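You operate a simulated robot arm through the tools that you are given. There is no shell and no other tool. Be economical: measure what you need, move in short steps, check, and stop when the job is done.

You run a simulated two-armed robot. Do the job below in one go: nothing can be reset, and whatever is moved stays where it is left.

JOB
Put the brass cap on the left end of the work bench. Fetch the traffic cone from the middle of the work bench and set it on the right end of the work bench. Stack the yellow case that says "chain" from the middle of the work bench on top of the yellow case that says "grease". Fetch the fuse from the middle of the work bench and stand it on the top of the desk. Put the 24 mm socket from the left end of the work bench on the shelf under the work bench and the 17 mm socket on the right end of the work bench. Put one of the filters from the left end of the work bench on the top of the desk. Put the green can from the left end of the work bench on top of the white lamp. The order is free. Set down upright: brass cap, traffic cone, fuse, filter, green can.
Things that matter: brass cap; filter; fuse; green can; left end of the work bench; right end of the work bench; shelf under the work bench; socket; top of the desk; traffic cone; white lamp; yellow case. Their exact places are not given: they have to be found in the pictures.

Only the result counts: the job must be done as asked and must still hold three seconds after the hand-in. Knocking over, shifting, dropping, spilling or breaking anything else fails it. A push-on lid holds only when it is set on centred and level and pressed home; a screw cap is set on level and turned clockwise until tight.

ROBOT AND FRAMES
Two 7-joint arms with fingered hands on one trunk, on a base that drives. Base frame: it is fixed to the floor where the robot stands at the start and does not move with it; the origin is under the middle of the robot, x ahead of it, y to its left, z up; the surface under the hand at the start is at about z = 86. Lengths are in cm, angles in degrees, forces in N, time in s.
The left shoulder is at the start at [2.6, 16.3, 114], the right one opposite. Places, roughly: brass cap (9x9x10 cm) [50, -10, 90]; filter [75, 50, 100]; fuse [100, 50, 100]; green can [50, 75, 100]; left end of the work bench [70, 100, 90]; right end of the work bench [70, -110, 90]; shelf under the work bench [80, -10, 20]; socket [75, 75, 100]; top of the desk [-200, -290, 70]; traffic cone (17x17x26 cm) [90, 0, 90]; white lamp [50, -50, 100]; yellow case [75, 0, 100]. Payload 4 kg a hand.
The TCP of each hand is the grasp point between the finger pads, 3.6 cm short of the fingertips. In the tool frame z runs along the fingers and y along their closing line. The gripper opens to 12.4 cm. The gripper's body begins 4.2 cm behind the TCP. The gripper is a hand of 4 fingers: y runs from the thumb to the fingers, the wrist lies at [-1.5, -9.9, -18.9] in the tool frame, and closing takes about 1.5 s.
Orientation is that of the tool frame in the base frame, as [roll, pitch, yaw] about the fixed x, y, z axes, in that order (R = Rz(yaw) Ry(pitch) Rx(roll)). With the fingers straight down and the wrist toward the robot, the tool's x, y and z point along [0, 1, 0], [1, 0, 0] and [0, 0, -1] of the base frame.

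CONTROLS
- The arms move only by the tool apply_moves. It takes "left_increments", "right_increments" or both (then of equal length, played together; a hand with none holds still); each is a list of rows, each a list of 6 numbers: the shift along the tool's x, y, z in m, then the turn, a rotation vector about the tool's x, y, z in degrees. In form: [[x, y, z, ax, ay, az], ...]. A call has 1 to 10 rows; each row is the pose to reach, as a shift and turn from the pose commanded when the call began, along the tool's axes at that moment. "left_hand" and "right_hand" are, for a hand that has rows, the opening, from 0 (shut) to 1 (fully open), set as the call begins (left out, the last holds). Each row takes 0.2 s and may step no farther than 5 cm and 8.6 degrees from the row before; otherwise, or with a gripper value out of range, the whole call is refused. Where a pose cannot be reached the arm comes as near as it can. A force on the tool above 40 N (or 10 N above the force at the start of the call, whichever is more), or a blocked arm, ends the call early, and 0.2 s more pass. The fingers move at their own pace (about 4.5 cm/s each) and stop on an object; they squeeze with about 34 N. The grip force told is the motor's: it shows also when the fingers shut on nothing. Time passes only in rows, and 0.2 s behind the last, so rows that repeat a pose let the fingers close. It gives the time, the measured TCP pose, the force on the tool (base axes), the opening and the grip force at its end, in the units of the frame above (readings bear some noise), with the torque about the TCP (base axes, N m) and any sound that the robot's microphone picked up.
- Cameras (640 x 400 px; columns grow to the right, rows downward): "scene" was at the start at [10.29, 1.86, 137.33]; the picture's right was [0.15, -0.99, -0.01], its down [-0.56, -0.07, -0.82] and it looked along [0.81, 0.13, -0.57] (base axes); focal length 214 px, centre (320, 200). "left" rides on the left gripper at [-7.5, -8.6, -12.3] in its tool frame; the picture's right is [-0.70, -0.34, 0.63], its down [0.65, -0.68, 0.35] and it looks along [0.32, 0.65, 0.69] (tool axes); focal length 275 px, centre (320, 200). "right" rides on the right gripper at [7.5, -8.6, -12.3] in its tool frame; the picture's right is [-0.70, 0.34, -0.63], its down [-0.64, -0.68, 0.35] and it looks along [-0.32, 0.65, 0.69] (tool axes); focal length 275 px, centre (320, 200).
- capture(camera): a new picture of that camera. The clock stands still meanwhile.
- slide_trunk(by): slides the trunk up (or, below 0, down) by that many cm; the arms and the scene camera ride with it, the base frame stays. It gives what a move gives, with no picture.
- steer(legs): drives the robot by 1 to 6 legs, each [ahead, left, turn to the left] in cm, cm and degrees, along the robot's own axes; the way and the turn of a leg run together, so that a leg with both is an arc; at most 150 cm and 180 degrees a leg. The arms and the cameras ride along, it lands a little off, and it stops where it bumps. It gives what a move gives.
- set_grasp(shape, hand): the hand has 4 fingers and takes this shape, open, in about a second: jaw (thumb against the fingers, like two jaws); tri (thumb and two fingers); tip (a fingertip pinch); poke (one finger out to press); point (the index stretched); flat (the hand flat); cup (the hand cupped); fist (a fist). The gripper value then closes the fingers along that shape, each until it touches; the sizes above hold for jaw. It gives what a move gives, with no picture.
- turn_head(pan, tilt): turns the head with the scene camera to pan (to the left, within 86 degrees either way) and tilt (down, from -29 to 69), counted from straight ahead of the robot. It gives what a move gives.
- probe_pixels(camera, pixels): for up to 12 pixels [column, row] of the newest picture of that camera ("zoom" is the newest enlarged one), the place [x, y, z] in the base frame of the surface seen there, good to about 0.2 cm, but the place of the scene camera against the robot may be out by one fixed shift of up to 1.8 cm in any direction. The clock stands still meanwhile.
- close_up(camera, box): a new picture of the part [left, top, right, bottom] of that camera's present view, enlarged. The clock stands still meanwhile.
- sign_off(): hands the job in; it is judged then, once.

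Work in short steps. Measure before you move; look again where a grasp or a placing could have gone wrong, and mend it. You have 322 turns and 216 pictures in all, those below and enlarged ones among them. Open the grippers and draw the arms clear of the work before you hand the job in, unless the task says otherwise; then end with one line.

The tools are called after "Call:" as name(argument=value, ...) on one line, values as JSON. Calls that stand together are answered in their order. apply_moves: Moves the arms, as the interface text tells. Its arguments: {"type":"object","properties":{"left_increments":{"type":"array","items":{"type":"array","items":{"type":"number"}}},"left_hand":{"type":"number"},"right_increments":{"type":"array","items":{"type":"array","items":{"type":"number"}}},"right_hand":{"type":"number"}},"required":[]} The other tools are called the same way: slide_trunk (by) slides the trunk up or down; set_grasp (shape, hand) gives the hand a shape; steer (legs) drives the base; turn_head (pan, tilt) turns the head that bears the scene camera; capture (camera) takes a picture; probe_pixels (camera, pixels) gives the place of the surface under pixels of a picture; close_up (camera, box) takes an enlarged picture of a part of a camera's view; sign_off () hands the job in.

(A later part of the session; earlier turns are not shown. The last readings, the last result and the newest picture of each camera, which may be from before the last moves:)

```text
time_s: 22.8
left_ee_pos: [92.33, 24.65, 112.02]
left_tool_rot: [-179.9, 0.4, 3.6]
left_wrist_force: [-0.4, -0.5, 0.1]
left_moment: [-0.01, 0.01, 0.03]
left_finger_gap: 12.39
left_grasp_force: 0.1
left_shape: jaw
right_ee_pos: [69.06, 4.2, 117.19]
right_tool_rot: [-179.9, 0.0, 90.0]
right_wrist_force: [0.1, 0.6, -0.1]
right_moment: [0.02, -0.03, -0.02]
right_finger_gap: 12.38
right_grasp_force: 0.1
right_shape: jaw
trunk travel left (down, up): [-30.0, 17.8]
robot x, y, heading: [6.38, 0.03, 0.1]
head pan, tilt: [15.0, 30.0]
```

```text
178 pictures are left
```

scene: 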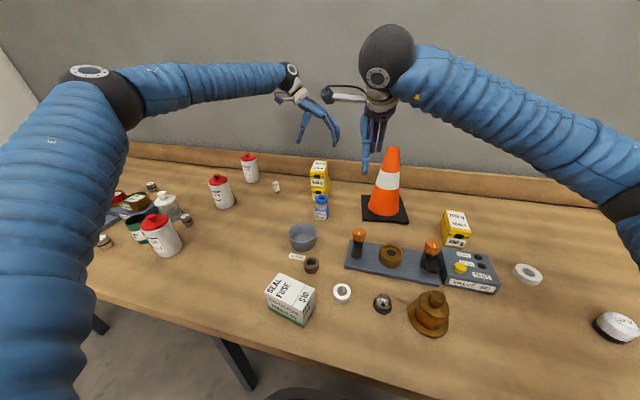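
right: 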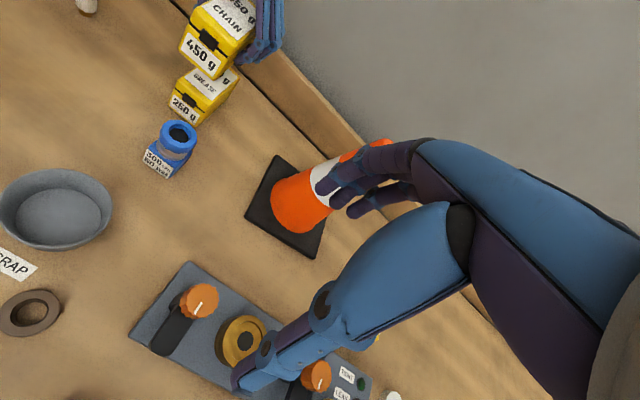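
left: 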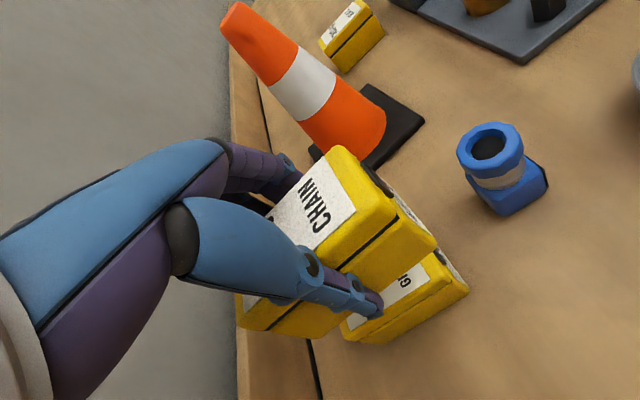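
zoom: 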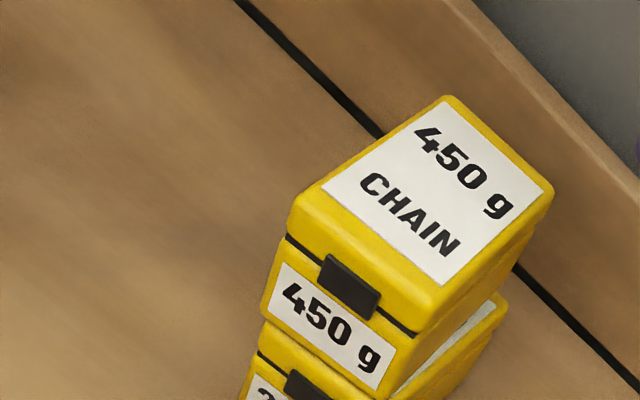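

Chain is firmly on grease. Next the brass cap at about (47,-12): too near now, so I back up 14 cm and look from the right hand.

Call:
steer(legs=[[-14, 0, 0]])

Call:
capture(camera="scene")

Call:
capture(camera="right")

```text
time_s: 24.1
left_ee_pos: [78.63, 24.7, 111.91]
left_tool_rot: [-179.9, 0.2, 3.5]
left_wrist_force: [-0.8, -0.2, 0.2]
left_moment: [-0.01, -0.01, 0.01]
left_finger_gap: 12.36
left_grasp_force: 0.0
left_shape: jaw
right_ee_pos: [55.33, 4.32, 117.14]
right_tool_rot: [180.0, 0.0, 90.1]
right_wrist_force: [-0.7, 0.6, 1.3]
right_moment: [0.01, -0.01, 0.03]
right_finger_gap: 12.35
right_grasp_force: 0.1
right_shape: jaw
trunk travel left (down, up): [-30.0, 17.8]
robot x, y, heading: [-7.95, 0.04, -0.1]
head pan, tilt: [15.0, 30.0]
```

```text
177 pictures are left
```

scene: 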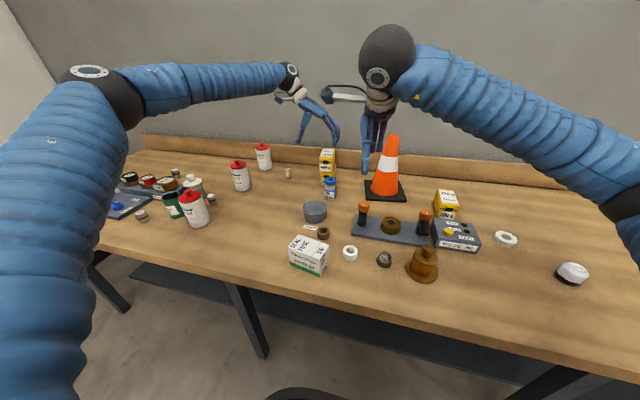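

```text
176 pictures are left
```

right: 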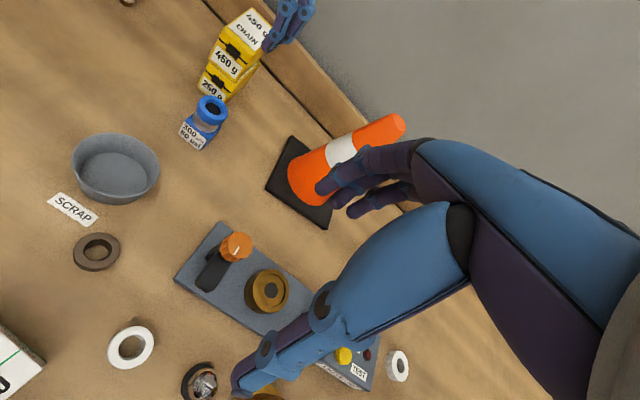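

I zoom on the brass cap and probe; also the dark shelf under the bench.

Call:
probe_pixels(camera="scene", pixels=[[420, 315], [200, 290], [320, 325], [450, 355], [150, 265], [520, 375], [320, 283], [320, 276], [505, 240], [500, 237]])

Call:
close_up(camera="scene", box=[360, 220, 488, 300])

Call:
probe_pixels(camera="zoom", pixels=[[325, 132], [325, 180], [320, 225], [325, 300], [225, 240], [403, 250], [345, 140], [290, 190], [365, 190], [120, 200], [325, 160], [320, 275]])

```text
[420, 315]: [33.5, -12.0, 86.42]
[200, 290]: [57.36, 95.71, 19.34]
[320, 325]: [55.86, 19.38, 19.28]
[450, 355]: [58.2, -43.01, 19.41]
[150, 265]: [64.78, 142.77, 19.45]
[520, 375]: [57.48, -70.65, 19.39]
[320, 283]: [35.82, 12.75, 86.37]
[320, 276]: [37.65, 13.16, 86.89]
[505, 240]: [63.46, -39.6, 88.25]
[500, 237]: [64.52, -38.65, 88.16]
```

```text
5.00 times, centred on (424, 260) of scene
```

zoom: 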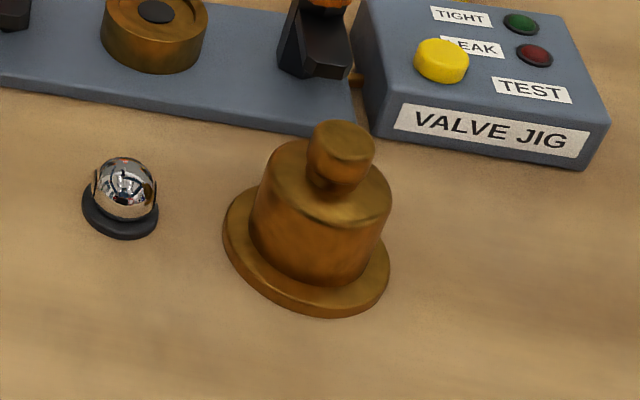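

```text
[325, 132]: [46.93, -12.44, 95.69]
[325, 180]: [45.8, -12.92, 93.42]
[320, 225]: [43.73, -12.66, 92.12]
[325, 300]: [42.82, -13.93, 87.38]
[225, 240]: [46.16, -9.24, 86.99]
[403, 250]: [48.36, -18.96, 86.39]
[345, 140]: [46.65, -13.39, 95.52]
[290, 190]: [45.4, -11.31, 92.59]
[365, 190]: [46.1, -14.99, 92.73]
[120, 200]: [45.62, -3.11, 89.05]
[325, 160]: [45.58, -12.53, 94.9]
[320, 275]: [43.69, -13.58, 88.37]
```

The cap: knob top z≈95.3, body ~6.5 cm wide, flange 9. I move the right hand above it and view it from the hand camera.

Call:
apply_moves(right_increments=[[-0.04, -0.02, 0.01, 0, 0, 0], [-0.08, -0.04, 0.02, 0, 0, 0], [-0.12, -0.06, 0.03, 0, 0, 0], [-0.16, -0.08, 0.05, 0, 0, 0], [-0.17, -0.088, 0.07, 0, 0, 0], [-0.17, -0.088, 0.07, 0, 0, 0]], right_hand=0.82)

Call:
capture(camera="right")

```text
time_s: 25.5
left_ee_pos: [78.76, 24.62, 111.9]
left_tool_rot: [180.0, 0.4, 3.5]
left_wrist_force: [-0.9, 0.0, 0.0]
left_moment: [0.03, -0.02, 0.0]
left_finger_gap: 12.4
left_grasp_force: 0.1
left_shape: jaw
right_ee_pos: [46.48, -12.78, 109.99]
right_tool_rot: [-179.9, 0.1, 90.0]
right_wrist_force: [-0.6, 0.4, 0.6]
right_moment: [-0.01, -0.01, -0.01]
right_finger_gap: 10.18
right_grasp_force: 0.0
right_shape: jaw
trunk travel left (down, up): [-30.0, 17.8]
robot x, y, heading: [-7.74, -0.1, -0.0]
head pan, tilt: [15.0, 30.0]
```

```text
174 pictures are left
```

right: 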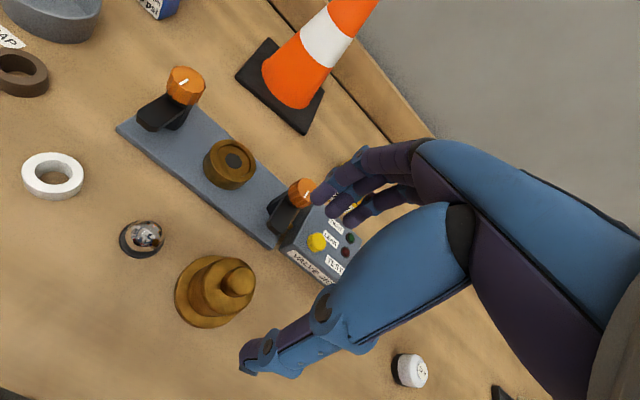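

The axis falls near (223,289), close to the cap. Probe exact points of the cap and the lever of the jig.

Call:
close_up(camera="right", box=[160, 160, 352, 340])

Call:
probe_pixels(camera="right", pixels=[[238, 278], [226, 275], [250, 275], [238, 268], [210, 290], [176, 290], [205, 320], [215, 258], [302, 192], [272, 246], [275, 210], [222, 300]])

```text
2.22 times, centred on (256, 250) of right
```

zoom: 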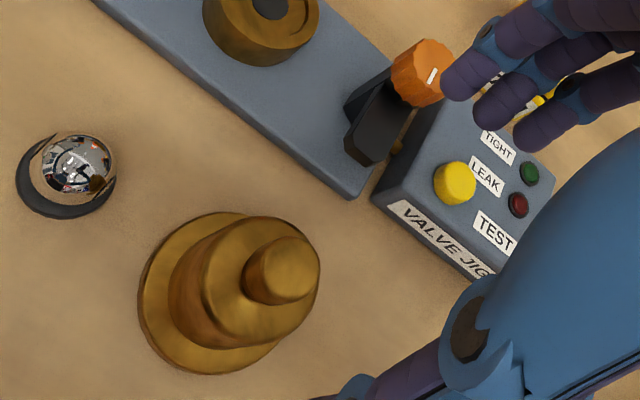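

```text
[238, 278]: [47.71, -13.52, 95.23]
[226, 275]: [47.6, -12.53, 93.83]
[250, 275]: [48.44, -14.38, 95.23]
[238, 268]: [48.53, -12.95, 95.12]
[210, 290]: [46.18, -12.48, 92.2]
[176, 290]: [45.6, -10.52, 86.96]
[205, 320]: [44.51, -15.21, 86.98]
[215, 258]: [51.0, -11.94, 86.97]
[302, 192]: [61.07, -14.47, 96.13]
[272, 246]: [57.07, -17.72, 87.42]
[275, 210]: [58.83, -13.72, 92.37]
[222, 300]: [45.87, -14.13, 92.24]
```

Cap centre ≈ (47.9,-13.7); lever beyond it at x≥57. Earlier grasp ended ~1.5 cm toward the fingers, so I place the TCP at x≈47 and lower in stages.

Call:
apply_moves(right_increments=[[-0.009, 0.005, 0.04, 0, 0, 0], [-0.009, 0.005, 0.08, 0, 0, 0], [-0.009, 0.005, 0.12, 0, 0, 0]])

Call:
capture(camera="right")

Call:
close_up(camera="scene", box=[340, 180, 500, 300])

```text
time_s: 26.3
left_ee_pos: [78.8, 24.54, 111.92]
left_tool_rot: [-179.9, 0.4, 3.6]
left_wrist_force: [0.1, -0.1, 0.4]
left_moment: [0.0, 0.0, 0.03]
left_finger_gap: 12.38
left_grasp_force: 0.1
left_shape: jaw
right_ee_pos: [47.29, -13.83, 98.07]
right_tool_rot: [-179.9, 0.0, 90.0]
right_wrist_force: [0.4, -0.4, -0.5]
right_moment: [0.02, 0.0, -0.04]
right_finger_gap: 10.2
right_grasp_force: 0.1
right_shape: jaw
trunk travel left (down, up): [-30.0, 17.8]
robot x, y, heading: [-7.77, -0.13, 0.1]
head pan, tilt: [15.0, 30.0]
```

```text
172 pictures are left
```

right: 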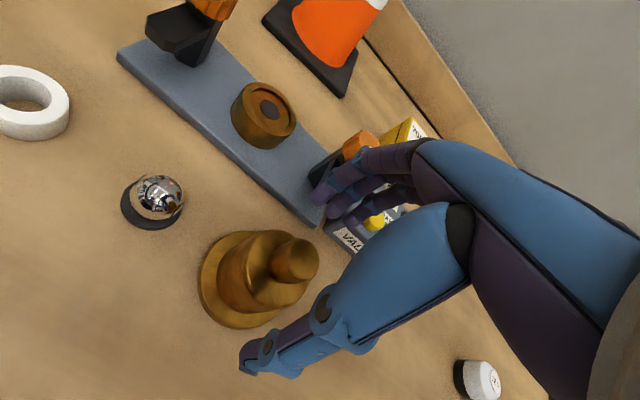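

```text
3.33 times, centred on (420, 240) of scene
```

zoom: 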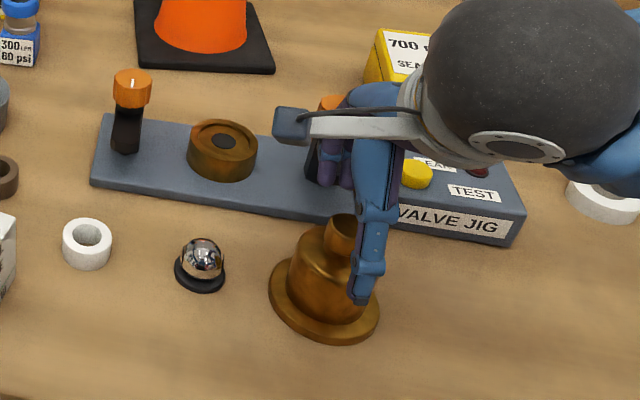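

Alignment agrees (knob at (298,258) vs expected (298,264)). Lower 5.3 cm, then close.

Call:
apply_moves(right_increments=[[0.001, -0.002, 0.03, 0, 0, 0], [0.001, -0.003, 0.052, 0, 0, 0], [0.001, -0.003, 0.052, 0, 0, 0]])

Call:
apply_moves(right_hand=0, right_increments=[[0, 0, 0, 0, 0, 0], [0, 0, 0, 0, 0, 0], [0, 0, 0, 0, 0, 0], [0, 0, 0, 0, 0, 0], [0, 0, 0, 0, 0, 0], [0, 0, 0, 0, 0, 0], [0, 0, 0, 0, 0, 0], [0, 0, 0, 0, 0, 0]])

Call:
capture(camera="right")

```text
time_s: 27.1
left_ee_pos: [78.8, 24.64, 112.07]
left_tool_rot: [-180.0, 0.4, 3.5]
left_wrist_force: [-0.5, 0.2, 0.3]
left_moment: [0.0, 0.01, 0.0]
left_finger_gap: 12.38
left_grasp_force: 0.0
left_shape: jaw
right_ee_pos: [46.8, -13.51, 92.86]
right_tool_rot: [-179.9, 0.0, 90.2]
right_wrist_force: [0.8, -0.4, 0.5]
right_moment: [-0.01, 0.02, 0.02]
right_finger_gap: 10.19
right_grasp_force: 0.1
right_shape: jaw
trunk travel left (down, up): [-30.0, 17.8]
robot x, y, heading: [-8.08, -0.02, 0.2]
head pan, tilt: [15.0, 30.0]
```

```text
time_s: 28.9
left_ee_pos: [78.83, 24.69, 112.08]
left_tool_rot: [179.9, 0.3, 3.5]
left_wrist_force: [0.2, -0.3, -1.3]
left_moment: [0.01, 0.01, 0.0]
left_finger_gap: 12.37
left_grasp_force: 0.0
left_shape: jaw
right_ee_pos: [46.72, -13.46, 92.9]
right_tool_rot: [-180.0, -0.1, 90.1]
right_wrist_force: [-3.8, 1.1, 8.7]
right_moment: [0.06, -0.37, 0.03]
right_finger_gap: 8.43
right_grasp_force: 33.6
right_shape: jaw
trunk travel left (down, up): [-30.0, 17.8]
robot x, y, heading: [-7.52, 0.33, 0.4]
head pan, tilt: [15.0, 30.0]
```

```text
170 pictures are left
```

right: 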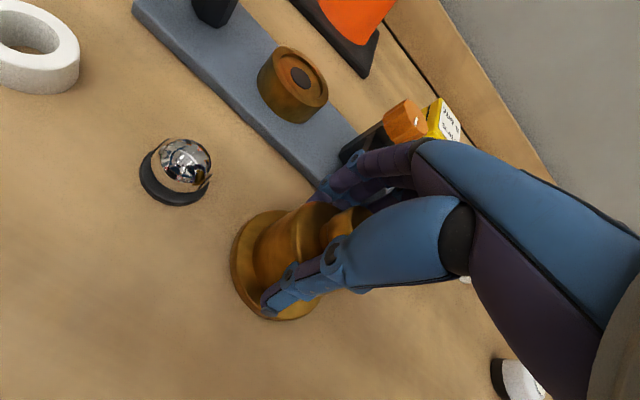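

Gripped at gap 8.4. Lift gently and check.

Call:
apply_moves(right_increments=[[0, 0, -0.02, 0, 0, 0], [0, 0, -0.05, 0, 0, 0], [0, 0, -0.09, 0, 0, 0], [0, 0, -0.13, 0, 0, 0], [0, 0, -0.13, 0, 0, 0]])

Call:
capture(camera="right")

Call:
capture(camera="scene")

```text
time_s: 30.1
left_ee_pos: [78.84, 24.56, 111.94]
left_tool_rot: [-179.9, 0.4, 3.4]
left_wrist_force: [0.0, 0.0, -0.4]
left_moment: [0.0, 0.0, -0.02]
left_finger_gap: 12.37
left_grasp_force: 0.1
left_shape: jaw
right_ee_pos: [46.61, -13.38, 105.86]
right_tool_rot: [-179.9, 0.0, 90.0]
right_wrist_force: [0.1, -0.4, -4.0]
right_moment: [0.0, 0.04, -0.01]
right_finger_gap: 8.52
right_grasp_force: 34.6
right_shape: jaw
trunk travel left (down, up): [-30.0, 17.8]
robot x, y, heading: [-7.68, -0.14, 0.1]
head pan, tilt: [15.0, 30.0]
```

```text
169 pictures are left
```

right: 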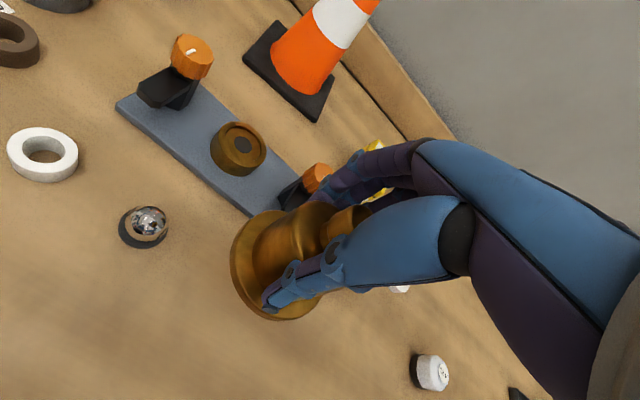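

```text
168 pictures are left
```

scene: 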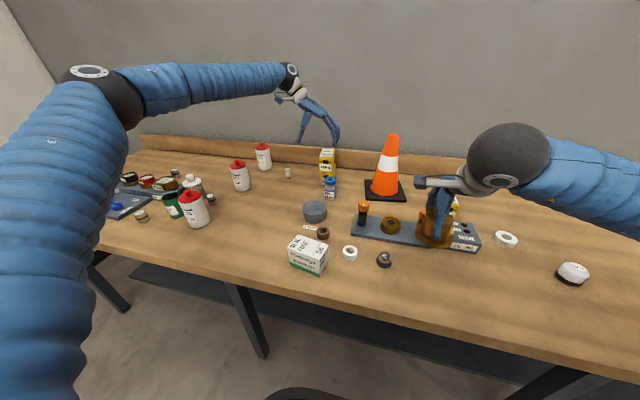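

Cap held upright. Raise both hands and drive 60 cm left, keeping well above the filters.

Call:
apply_moves(right_increments=[[0, 0, -0.05, 0, 0, 0], [0, 0, -0.1, 0, 0, 0], [0, 0, -0.12, 0, 0, 0]], left_increments=[[0, 0, -0.05, 0, 0, 0], [0, 0, -0.1, 0, 0, 0], [0, 0, -0.1, 0, 0, 0]])

Call:
steer(legs=[[0, 60, 0]])

Call:
turn_head(pan=20, tilt=35)

Call:
capture(camera="scene")

```text
time_s: 30.9
left_ee_pos: [78.85, 24.75, 122.15]
left_tool_rot: [-179.9, 0.4, 3.5]
left_wrist_force: [0.3, -0.2, 0.1]
left_moment: [0.0, -0.01, -0.02]
left_finger_gap: 12.37
left_grasp_force: 0.0
left_shape: jaw
right_ee_pos: [46.71, -13.13, 117.9]
right_tool_rot: [-179.9, 0.0, 90.1]
right_wrist_force: [-0.1, 0.1, -3.7]
right_moment: [0.04, 0.04, 0.02]
right_finger_gap: 8.52
right_grasp_force: 34.4
right_shape: jaw
trunk travel left (down, up): [-30.0, 17.8]
robot x, y, heading: [-7.6, -0.08, 0.1]
head pan, tilt: [15.0, 30.0]
```

```text
time_s: 34.2
left_ee_pos: [78.42, 84.11, 122.14]
left_tool_rot: [180.0, 0.4, 4.0]
left_wrist_force: [0.6, 0.0, 0.2]
left_moment: [-0.04, -0.02, -0.01]
left_finger_gap: 12.37
left_grasp_force: 0.1
left_shape: jaw
right_ee_pos: [46.69, 45.98, 117.96]
right_tool_rot: [-179.9, 0.1, 90.3]
right_wrist_force: [-0.5, -0.1, -3.3]
right_moment: [0.04, 0.04, 0.0]
right_finger_gap: 8.53
right_grasp_force: 34.3
right_shape: jaw
trunk travel left (down, up): [-30.0, 17.8]
robot x, y, heading: [-7.73, 58.94, 0.4]
head pan, tilt: [15.0, 30.0]
```

```text
time_s: 34.9
left_ee_pos: [78.49, 84.08, 122.14]
left_tool_rot: [-180.0, 0.5, 3.9]
left_wrist_force: [-0.5, -0.1, -0.5]
left_moment: [-0.04, -0.06, 0.0]
left_finger_gap: 12.36
left_grasp_force: 0.0
left_shape: jaw
right_ee_pos: [46.8, 45.92, 117.86]
right_tool_rot: [-179.9, 0.0, 90.4]
right_wrist_force: [-0.8, -0.1, -3.4]
right_moment: [0.05, 0.05, 0.01]
right_finger_gap: 8.56
right_grasp_force: 33.9
right_shape: jaw
trunk travel left (down, up): [-30.0, 17.8]
robot x, y, heading: [-8.18, 58.9, 0.2]
head pan, tilt: [20.0, 35.0]
```

```text
167 pictures are left
```

scene: 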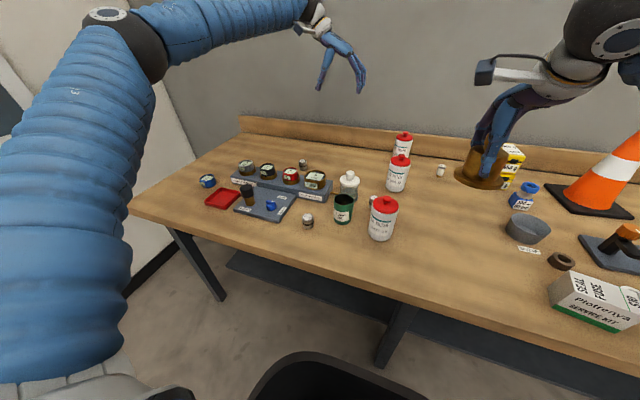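

I probe free areas on the left end: front (320,255), back (350,155), far-left (225,165), (165,210), and the jigs' edges.

Call:
probe_pixels(camera="scene", pixels=[[320, 255], [350, 155], [270, 145], [225, 160], [165, 205], [345, 175], [303, 164], [349, 185], [397, 175], [307, 221], [342, 210], [373, 202]])

Call:
close_up(camera="scene", box=[190, 130, 450, 270])

```text
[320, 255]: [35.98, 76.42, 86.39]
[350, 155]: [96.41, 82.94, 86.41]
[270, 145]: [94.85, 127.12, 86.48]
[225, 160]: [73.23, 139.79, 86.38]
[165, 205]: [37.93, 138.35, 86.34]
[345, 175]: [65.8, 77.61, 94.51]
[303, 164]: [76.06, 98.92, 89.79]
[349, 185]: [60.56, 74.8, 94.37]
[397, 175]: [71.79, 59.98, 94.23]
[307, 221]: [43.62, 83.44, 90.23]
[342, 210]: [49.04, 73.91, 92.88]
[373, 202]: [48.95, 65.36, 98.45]
```

```text
2.46 times, centred on (320, 200) of scene
```

zoom: 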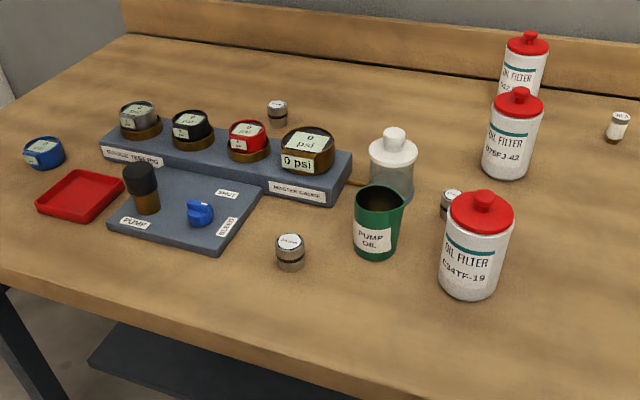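

A clear spot is about (85, 82), behind the gauge rig. Drive 32 cm left and 14 cm ahead.

Call:
steer(legs=[[0, 32, 0], [14, 0, 0]])

Call:
capture(camera="right")

```text
time_s: 37.9
left_ee_pos: [92.03, 115.85, 122.08]
left_tool_rot: [180.0, 0.4, 3.8]
left_wrist_force: [1.0, 0.3, 0.7]
left_moment: [0.0, 0.04, 0.01]
left_finger_gap: 12.34
left_grasp_force: 0.1
left_shape: jaw
right_ee_pos: [60.18, 77.72, 117.94]
right_tool_rot: [-180.0, 0.0, 90.3]
right_wrist_force: [-0.1, 0.7, -3.4]
right_moment: [0.0, 0.07, 0.0]
right_finger_gap: 8.54
right_grasp_force: 33.9
right_shape: jaw
trunk travel left (down, up): [-30.0, 17.8]
robot x, y, heading: [5.48, 90.92, 0.3]
head pan, tilt: [20.0, 35.0]
```

```text
165 pictures are left
```

right: 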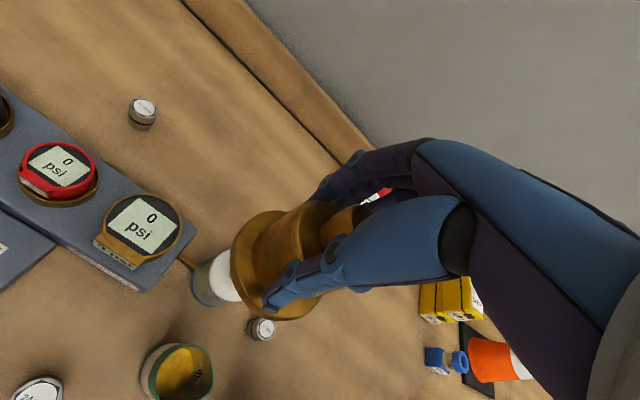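

The green can holds oil. I probe the free area behind the rig around (215,150).

Call:
probe_pixels(camera="right", pixels=[[215, 150], [240, 190], [142, 112], [215, 275], [178, 262], [262, 326], [180, 370], [275, 120], [195, 230], [262, 165]])

```text
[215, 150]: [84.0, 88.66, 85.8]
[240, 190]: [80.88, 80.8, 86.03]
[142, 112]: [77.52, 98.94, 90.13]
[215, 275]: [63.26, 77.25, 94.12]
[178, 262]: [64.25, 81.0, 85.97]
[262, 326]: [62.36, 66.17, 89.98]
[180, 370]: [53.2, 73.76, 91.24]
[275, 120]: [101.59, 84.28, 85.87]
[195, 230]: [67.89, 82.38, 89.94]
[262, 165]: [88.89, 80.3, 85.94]
```

Target cap centre (86,85). Move forward at height first.

Call:
apply_moves(right_increments=[[0.0115, 0.041, 0, 0, 0, 0], [0.023, 0.083, 0, 0, 0, 0], [0.034, 0.124, 0, 0, 0, 0], [0.046, 0.165, 0, 0, 0, 0], [0.057, 0.207, 0, 0, 0, 0], [0.068, 0.248, 0, 0, 0, 0], [0.068, 0.248, 0, 0, 0, 0]])

Call:
apply_moves(right_increments=[[0, 0, 0.04, 0, 0, 0], [0, 0, 0.08, 0, 0, 0], [0, 0, 0.12, 0, 0, 0], [0, 0, 0.16, 0, 0, 0], [0, 0, 0.2, 0, 0, 0], [0, 0, 0.2, 0, 0, 0]])

Call:
capture(camera="right")

Call:
capture(camera="scene")

```text
time_s: 39.5
left_ee_pos: [91.62, 115.86, 122.07]
left_tool_rot: [-179.9, 0.4, 3.8]
left_wrist_force: [-0.1, 0.6, 0.8]
left_moment: [0.03, -0.01, -0.02]
left_finger_gap: 12.36
left_grasp_force: 0.0
left_shape: jaw
right_ee_pos: [84.84, 84.31, 117.96]
right_tool_rot: [-179.9, 0.0, 90.3]
right_wrist_force: [0.2, -0.6, -3.3]
right_moment: [0.01, 0.05, -0.01]
right_finger_gap: 8.52
right_grasp_force: 34.4
right_shape: jaw
trunk travel left (down, up): [-30.0, 17.8]
robot x, y, heading: [5.57, 91.1, 0.1]
head pan, tilt: [20.0, 35.0]
```

```text
time_s: 40.9
left_ee_pos: [91.85, 116.01, 122.13]
left_tool_rot: [-179.9, 0.5, 3.7]
left_wrist_force: [-0.8, 0.4, -0.1]
left_moment: [0.03, 0.0, 0.0]
left_finger_gap: 12.37
left_grasp_force: 0.1
left_shape: jaw
right_ee_pos: [84.68, 84.64, 97.91]
right_tool_rot: [-179.8, 0.0, 90.3]
right_wrist_force: [0.3, -0.2, -3.0]
right_moment: [0.02, 0.0, 0.0]
right_finger_gap: 8.52
right_grasp_force: 34.6
right_shape: jaw
trunk travel left (down, up): [-30.0, 17.8]
robot x, y, heading: [5.61, 90.51, 0.3]
head pan, tilt: [20.0, 35.0]
```

```text
164 pictures are left
```

right: 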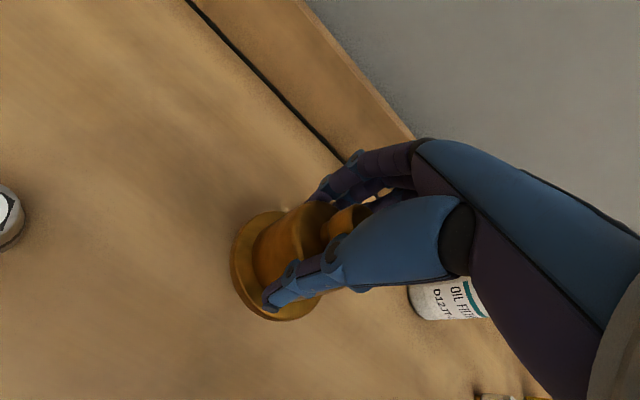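

```text
163 pictures are left
```

scene: 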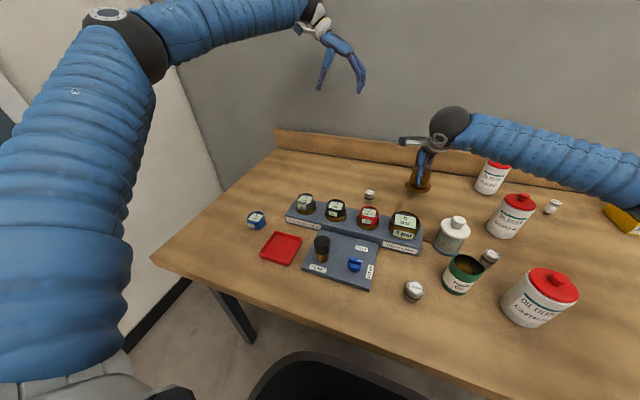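

Clear. Lower 4.8 cm then creep to contact.

Call:
apply_moves(right_increments=[[0, 0, 0.03, 0, 0, 0], [0, 0, 0.044, 0, 0, 0], [0, 0, 0.047, 0, 0, 0], [0, 0, 0.049, 0, 0, 0], [0, 0, 0.051, 0, 0, 0]])

```text
time_s: 42.1
left_ee_pos: [91.74, 116.05, 122.22]
left_tool_rot: [180.0, 0.3, 3.9]
left_wrist_force: [0.2, 0.1, -0.3]
left_moment: [0.0, -0.02, 0.04]
left_finger_gap: 12.36
left_grasp_force: 0.1
left_shape: jaw
right_ee_pos: [84.7, 84.79, 92.97]
right_tool_rot: [179.8, 0.0, 90.3]
right_wrist_force: [-2.0, 0.5, 9.5]
right_moment: [-0.01, -0.57, 0.01]
right_finger_gap: 8.55
right_grasp_force: 34.1
right_shape: jaw
trunk travel left (down, up): [-30.0, 17.8]
robot x, y, heading: [5.52, 91.02, 0.4]
head pan, tilt: [20.0, 35.0]
```

Contact (force up to +9.5). Open.

Call:
apply_moves(right_hand=0.9, right_increments=[[0, 0, -0.001, 0, 0, 0], [0, 0, -0.001, 0, 0, 0], [0, 0, -0.001, 0, 0, 0], [0, 0, -0.001, 0, 0, 0], [0, 0, -0.001, 0, 0, 0], [0, 0, -0.001, 0, 0, 0]])

Call:
apply_moves(right_increments=[[0, 0, -0.04, 0, 0, 0], [0, 0, -0.08, 0, 0, 0], [0, 0, -0.12, 0, 0, 0], [0, 0, -0.16, 0, 0, 0], [0, 0, -0.2, 0, 0, 0]])

Call:
capture(camera="right")

```text
time_s: 43.5
left_ee_pos: [91.94, 116.0, 122.03]
left_tool_rot: [180.0, 0.4, 3.8]
left_wrist_force: [-0.6, 0.1, -0.7]
left_moment: [-0.03, -0.02, -0.03]
left_finger_gap: 12.39
left_grasp_force: 0.0
left_shape: jaw
right_ee_pos: [84.87, 84.73, 92.91]
right_tool_rot: [-179.9, -0.1, 90.4]
right_wrist_force: [-0.7, 0.4, -0.2]
right_moment: [-0.01, -0.02, -0.05]
right_finger_gap: 11.15
right_grasp_force: 0.0
right_shape: jaw
trunk travel left (down, up): [-30.0, 17.8]
robot x, y, heading: [5.33, 90.97, 0.5]
head pan, tilt: [20.0, 35.0]
```

```text
time_s: 44.7
left_ee_pos: [91.81, 115.92, 122.2]
left_tool_rot: [-180.0, 0.4, 3.8]
left_wrist_force: [-0.2, 0.2, 0.4]
left_moment: [0.0, 0.01, 0.02]
left_finger_gap: 12.39
left_grasp_force: 0.0
left_shape: jaw
right_ee_pos: [84.83, 84.85, 113.0]
right_tool_rot: [-179.9, -0.1, 90.4]
right_wrist_force: [-0.9, -0.5, -0.6]
right_moment: [-0.03, 0.02, 0.06]
right_finger_gap: 11.16
right_grasp_force: 0.1
right_shape: jaw
trunk travel left (down, up): [-30.0, 17.8]
robot x, y, heading: [5.25, 91.03, 0.2]
head pan, tilt: [20.0, 35.0]
```

```text
162 pictures are left
```

right: 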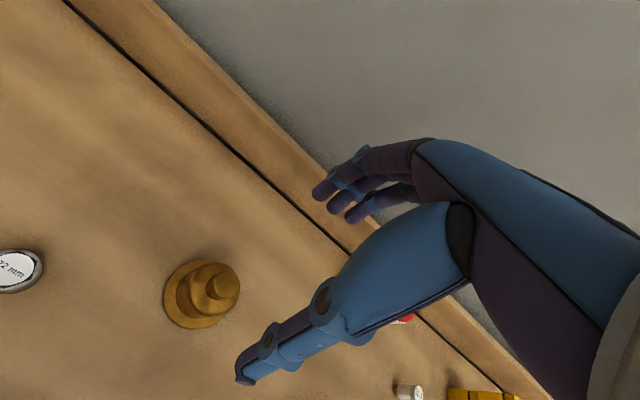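

Cap stands upright. Next: green can (left hand) and 17 mm socket (right hand). Back off 14 and move 29 cm right.

Call:
steer(legs=[[-14, 0, 0], [0, -29, 0]])

Call:
capture(camera="right")

Call:
capture(camera="scene")

```text
time_s: 47.7
left_ee_pos: [78.05, 86.57, 122.22]
left_tool_rot: [-179.9, 0.4, 3.6]
left_wrist_force: [-0.3, -0.2, 0.1]
left_moment: [0.01, -0.03, -0.04]
left_finger_gap: 12.36
left_grasp_force: 0.1
left_shape: jaw
right_ee_pos: [70.88, 55.51, 112.91]
right_tool_rot: [-180.0, 0.0, 90.2]
right_wrist_force: [0.8, -0.2, -1.4]
right_moment: [0.03, 0.0, 0.03]
right_finger_gap: 11.17
right_grasp_force: 0.1
right_shape: jaw
trunk travel left (down, up): [-30.0, 17.8]
robot x, y, heading: [-8.26, 61.24, 0.0]
head pan, tilt: [20.0, 35.0]
```

```text
161 pictures are left
```

right: 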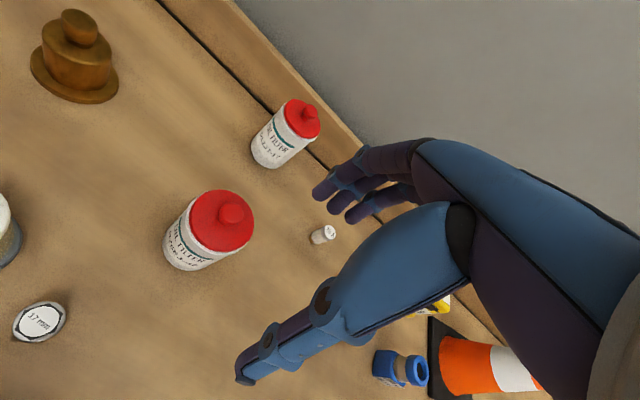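

```text
160 pictures are left
```

scene: 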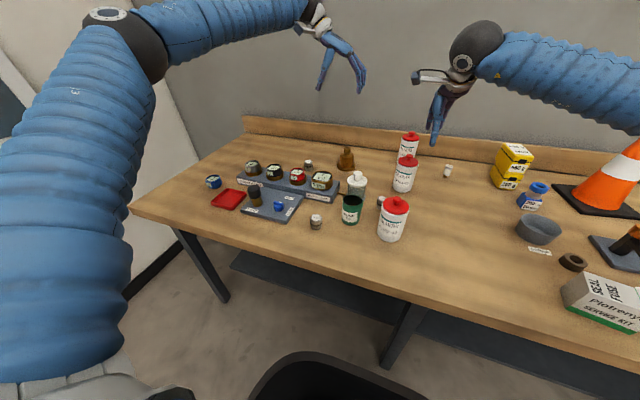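

Probe in the right picture: 17 mm socket (40,320), filters, fuse.

Call:
probe_pixels(camera="right", pixels=[[40, 318], [20, 318], [60, 318], [230, 212], [222, 225], [250, 235], [165, 250], [310, 115], [328, 233], [5, 230], [330, 228]])

```text
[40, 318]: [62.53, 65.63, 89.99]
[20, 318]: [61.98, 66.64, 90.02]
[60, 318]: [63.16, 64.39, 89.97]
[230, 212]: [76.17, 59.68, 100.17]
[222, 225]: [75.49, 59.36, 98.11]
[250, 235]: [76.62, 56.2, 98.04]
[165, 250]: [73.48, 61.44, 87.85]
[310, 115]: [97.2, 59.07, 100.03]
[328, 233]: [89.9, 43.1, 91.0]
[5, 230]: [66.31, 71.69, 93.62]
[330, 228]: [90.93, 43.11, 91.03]
```

Move the right hand to about (52,74,113) to view the socket/filter-19/can group.

Call:
apply_moves(right_increments=[[0.045, -0.02, 0, 0, 0, 0], [0.09, -0.04, 0, 0, 0, 0], [0.12, -0.08, -0.01, 0, 0, 0], [0.15, -0.12, -0.02, 0, 0, 0], [0.17, -0.16, -0.02, 0, 0, 0], [0.18, -0.18, -0.02, 0, 0, 0]], right_hand=1)

Call:
capture(camera="right")

```text
refused: row 3 steps farther than a row can; nothing moved
```

```text
159 pictures are left
```

right: 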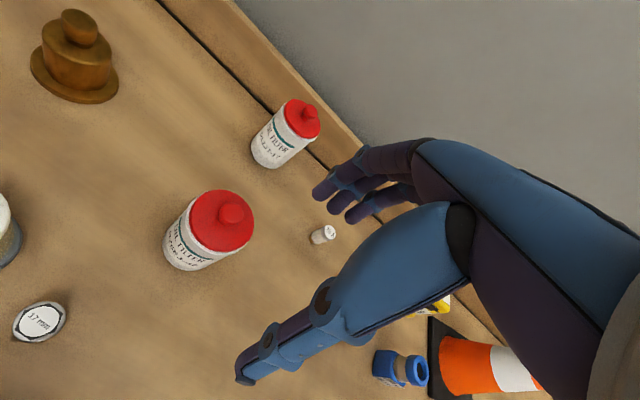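

Step too big; resend with smaller steps.

Call:
apply_moves(right_increments=[[0.03, -0.03, 0, 0, 0, 0], [0.06, -0.06, -0.005, 0, 0, 0], [0.09, -0.09, -0.01, 0, 0, 0], [0.12, -0.12, -0.015, 0, 0, 0], [0.15, -0.15, -0.02, 0, 0, 0], [0.18, -0.18, -0.02, 0, 0, 0]], right_hand=1)

Call:
capture(camera="right")

```text
time_s: 49.1
left_ee_pos: [78.0, 86.75, 122.19]
left_tool_rot: [-180.0, 0.4, 3.7]
left_wrist_force: [1.2, 1.0, 0.2]
left_moment: [-0.01, 0.0, 0.0]
left_finger_gap: 12.36
left_grasp_force: 0.1
left_shape: jaw
right_ee_pos: [52.77, 73.37, 114.89]
right_tool_rot: [-180.0, 0.2, 90.2]
right_wrist_force: [0.3, 0.1, 0.0]
right_moment: [-0.02, -0.02, 0.0]
right_finger_gap: 12.37
right_grasp_force: 0.1
right_shape: jaw
trunk travel left (down, up): [-30.0, 17.8]
robot x, y, heading: [-8.42, 61.81, 0.5]
head pan, tilt: [20.0, 35.0]
```

```text
158 pictures are left
```

right: 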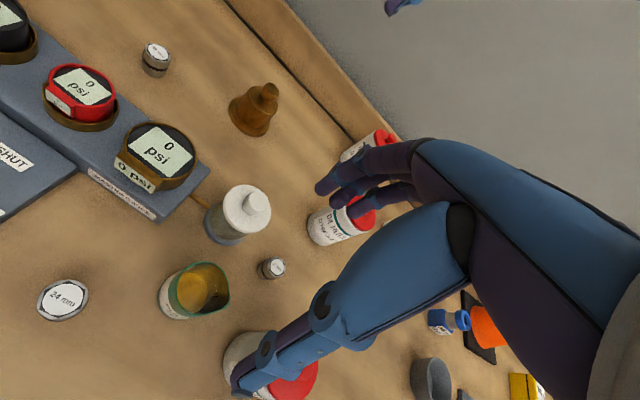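

Probe 24 mm, can rim, jar, 17 mm and filter 19.

Call:
probe_pixels(camera="right", pixels=[[63, 298], [45, 300], [85, 295], [195, 262], [230, 290], [205, 317], [168, 292], [205, 285], [258, 203], [246, 235], [272, 265], [235, 350]])

Call:
close_up(camera="right", box=[120, 160, 376, 400])

```text
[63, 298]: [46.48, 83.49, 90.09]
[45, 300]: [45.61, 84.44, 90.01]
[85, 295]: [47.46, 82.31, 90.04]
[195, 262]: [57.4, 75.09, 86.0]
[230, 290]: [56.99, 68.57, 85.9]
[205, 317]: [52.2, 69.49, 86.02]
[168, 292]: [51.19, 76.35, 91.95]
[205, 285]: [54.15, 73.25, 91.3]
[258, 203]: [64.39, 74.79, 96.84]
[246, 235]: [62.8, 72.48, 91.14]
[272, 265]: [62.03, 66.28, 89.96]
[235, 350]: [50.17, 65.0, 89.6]
```

```text
1.67 times, centred on (248, 280) of right
```

zoom: 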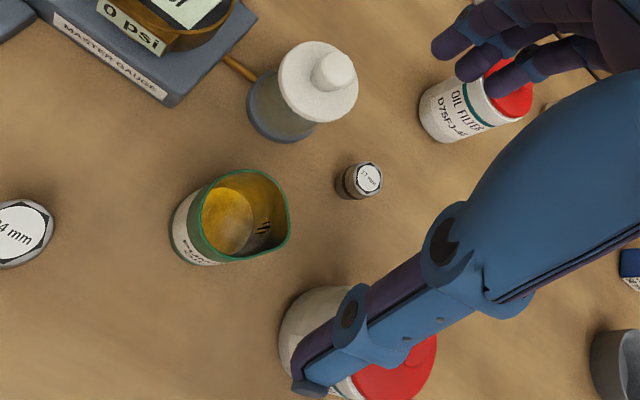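

Probe rim and label points of the can on the zoomed picture.

Call:
probe_pixels(camera="zoom", pixels=[[193, 230], [225, 172], [260, 172], [287, 215], [232, 260], [208, 252], [226, 222], [180, 215], [175, 238], [300, 300], [285, 340], [372, 178]])

```text
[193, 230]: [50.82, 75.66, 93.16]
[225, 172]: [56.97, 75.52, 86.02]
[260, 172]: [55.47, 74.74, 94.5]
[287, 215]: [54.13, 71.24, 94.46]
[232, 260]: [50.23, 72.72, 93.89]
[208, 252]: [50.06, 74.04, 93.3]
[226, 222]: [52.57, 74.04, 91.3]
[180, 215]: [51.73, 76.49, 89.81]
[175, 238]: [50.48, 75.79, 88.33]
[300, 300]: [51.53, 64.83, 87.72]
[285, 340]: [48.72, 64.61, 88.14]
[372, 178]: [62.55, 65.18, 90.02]
```

Can: centre (52.8,73.8), rim z 94.5, oil level 91.3. 17 mm socket (62.4,65.6), top 90. I move the right hand over the 17 mm socket with yaw ~81° (wrist between can and filter 19), opening 0.7.

Call:
apply_moves(right_hand=0.7, right_increments=[[-0.03, 0.03, 0, 0, 0, 4], [-0.055, 0.06, 0.02, 0, 0, 9], [-0.077, 0.09, 0.05, 0, 0, 9], [-0.077, 0.09, 0.09, 0, 0, 9], [-0.077, 0.09, 0.12, 0, 0, 9], [-0.077, 0.09, 0.12, 0, 0, 9]])

Call:
capture(camera="right")

Call:
close_up(camera="scene", box=[320, 100, 480, 250])

```text
time_s: 50.5
left_ee_pos: [77.97, 86.71, 122.09]
left_tool_rot: [180.0, 0.5, 3.7]
left_wrist_force: [0.7, 0.5, 0.3]
left_moment: [0.02, 0.0, -0.02]
left_finger_gap: 12.35
left_grasp_force: 0.1
left_shape: jaw
right_ee_pos: [62.07, 65.85, 102.94]
right_tool_rot: [180.0, -0.1, 81.2]
right_wrist_force: [-0.3, 0.0, 0.8]
right_moment: [0.01, 0.01, -0.01]
right_finger_gap: 8.68
right_grasp_force: 0.0
right_shape: jaw
trunk travel left (down, up): [-30.0, 17.8]
robot x, y, heading: [-8.38, 61.47, 0.2]
head pan, tilt: [20.0, 35.0]
```

```text
156 pictures are left
```

right: 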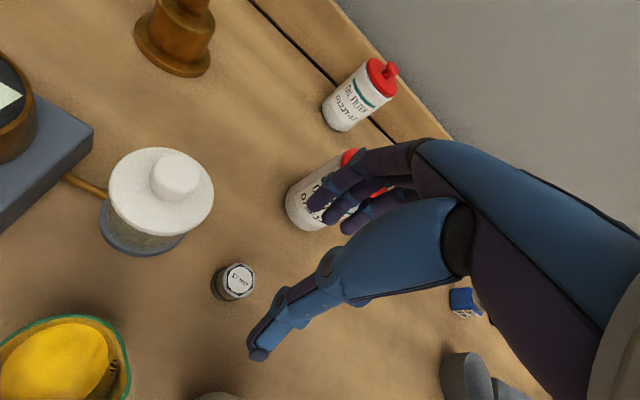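

```text
2.67 times, centred on (400, 175) of scene
```

zoom: 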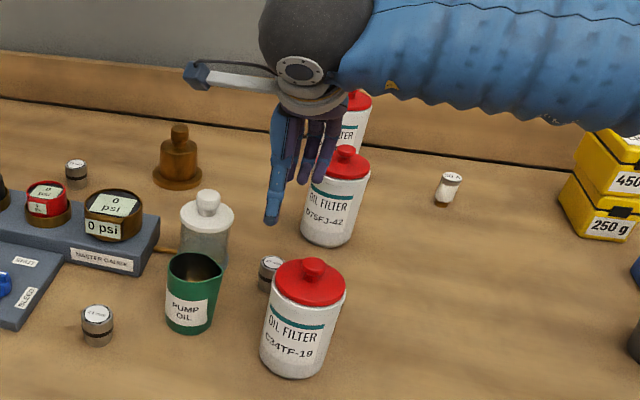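

Socket at (238,280) vs predicted (236,284): aligned. Lower to z≈94 and check.

Call:
apply_moves(right_increments=[[0, -0.003, 0.03, 0, 0, 0], [0, -0.005, 0.06, 0, 0, 0], [0, -0.005, 0.09, 0, 0, 0], [0, -0.005, 0.09, 0, 0, 0]])

Call:
capture(camera="right")

Call:
close_up(camera="scene", box=[340, 130, 460, 250])

```text
time_s: 51.5
left_ee_pos: [77.95, 86.7, 122.23]
left_tool_rot: [-180.0, 0.4, 3.7]
left_wrist_force: [-0.3, -0.1, 0.3]
left_moment: [0.03, -0.05, 0.02]
left_finger_gap: 12.39
left_grasp_force: 0.1
left_shape: jaw
right_ee_pos: [61.42, 65.92, 93.91]
right_tool_rot: [-180.0, -0.1, 81.2]
right_wrist_force: [-0.7, 0.0, 0.3]
right_moment: [0.0, 0.01, 0.01]
right_finger_gap: 8.69
right_grasp_force: 0.1
right_shape: jaw
trunk travel left (down, up): [-30.0, 17.8]
robot x, y, heading: [-8.67, 61.66, 0.3]
head pan, tilt: [20.0, 35.0]
```

```text
154 pictures are left
```

right: 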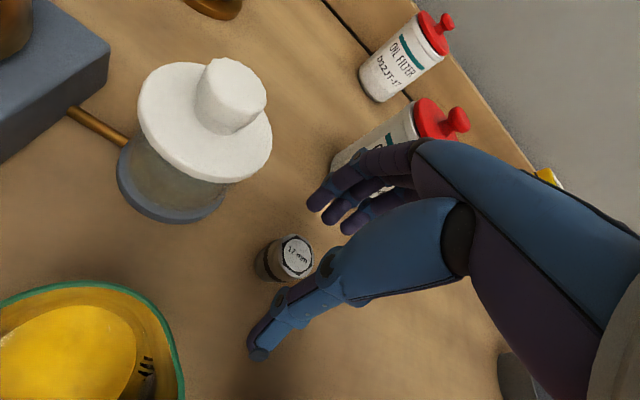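

```text
3.33 times, centred on (400, 190) of scene
```

zoom: 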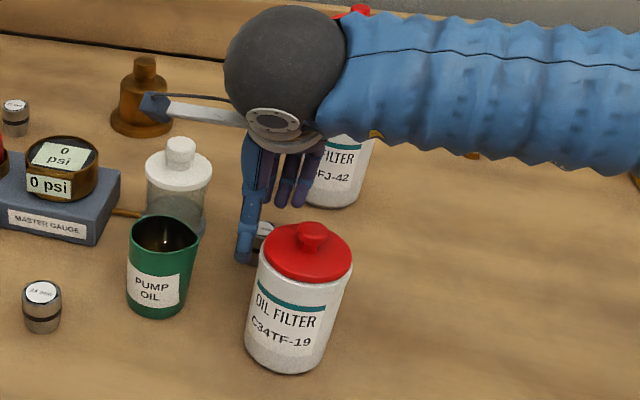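

All clear; lower to z≈90.1 and close.

Call:
apply_moves(right_increments=[[0, 0, 0.02, 0, 0, 0], [0, 0, 0.037, 0, 0, 0], [0, 0, 0.037, 0, 0, 0]])

Call:
apply_moves(right_hand=0, right_increments=[[0, 0, 0, 0, 0, 0], [0, 0, 0, 0, 0, 0], [0, 0, 0, 0, 0, 0], [0, 0, 0, 0, 0, 0], [0, 0, 0, 0, 0, 0], [0, 0, 0, 0, 0, 0], [0, 0, 0, 0, 0, 0], [0, 0, 0, 0, 0, 0]])

Call:
capture(camera="right")

```text
time_s: 52.3
left_ee_pos: [77.95, 86.6, 122.15]
left_tool_rot: [-180.0, 0.4, 3.8]
left_wrist_force: [0.5, -0.2, -0.7]
left_moment: [-0.01, 0.0, -0.02]
left_finger_gap: 12.36
left_grasp_force: 0.0
left_shape: jaw
right_ee_pos: [61.29, 65.88, 90.08]
right_tool_rot: [-179.9, 0.0, 81.2]
right_wrist_force: [1.0, 0.0, 0.0]
right_moment: [0.03, 0.03, -0.01]
right_finger_gap: 8.69
right_grasp_force: 0.1
right_shape: jaw
trunk travel left (down, up): [-30.0, 17.8]
robot x, y, heading: [-8.27, 61.72, -0.0]
head pan, tilt: [20.0, 35.0]
```

```text
time_s: 54.1
left_ee_pos: [77.85, 86.63, 122.31]
left_tool_rot: [179.9, 0.4, 3.6]
left_wrist_force: [0.1, -0.1, 0.4]
left_moment: [0.0, 0.0, 0.06]
left_finger_gap: 12.34
left_grasp_force: 0.0
left_shape: jaw
right_ee_pos: [61.42, 65.86, 90.3]
right_tool_rot: [179.8, 0.0, 81.2]
right_wrist_force: [1.8, 3.2, 19.8]
right_moment: [0.0, -0.55, 0.09]
right_finger_gap: 2.75
right_grasp_force: 33.9
right_shape: jaw
trunk travel left (down, up): [-30.0, 17.8]
robot x, y, heading: [-8.16, 61.34, 0.4]
head pan, tilt: [20.0, 35.0]
```

```text
152 pictures are left
```

right: 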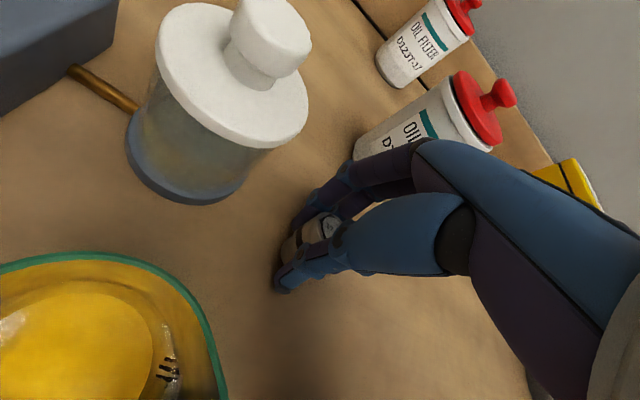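

Gripped socket. Lift to about z 118.

Call:
apply_moves(right_increments=[[0, 0, -0.03, 0, 0, 0], [0, 0, -0.07, 0, 0, 0], [0, 0, -0.11, 0, 0, 0], [0, 0, -0.15, 0, 0, 0], [0, 0, -0.19, 0, 0, 0], [0, 0, -0.23, 0, 0, 0], [0, 0, -0.27, 0, 0, 0]])

Call:
capture(camera="right")

```text
time_s: 55.7
left_ee_pos: [77.93, 86.78, 122.22]
left_tool_rot: [-180.0, 0.4, 3.7]
left_wrist_force: [0.5, -0.2, 0.3]
left_moment: [0.0, -0.05, 0.01]
left_finger_gap: 12.36
left_grasp_force: 0.0
left_shape: jaw
right_ee_pos: [61.55, 65.84, 117.05]
right_tool_rot: [-179.8, 0.0, 81.2]
right_wrist_force: [-0.8, -0.1, -1.0]
right_moment: [-0.02, 0.04, -0.02]
right_finger_gap: 2.6
right_grasp_force: 34.1
right_shape: jaw
trunk travel left (down, up): [-30.0, 17.8]
robot x, y, heading: [-8.76, 61.53, 0.0]
head pan, tilt: [20.0, 35.0]
```

```text
151 pictures are left
```

right: 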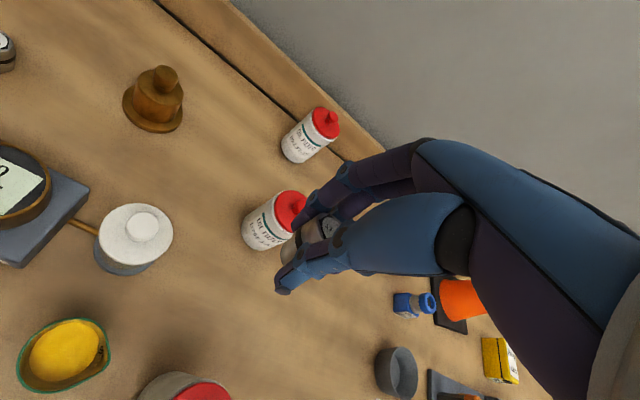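

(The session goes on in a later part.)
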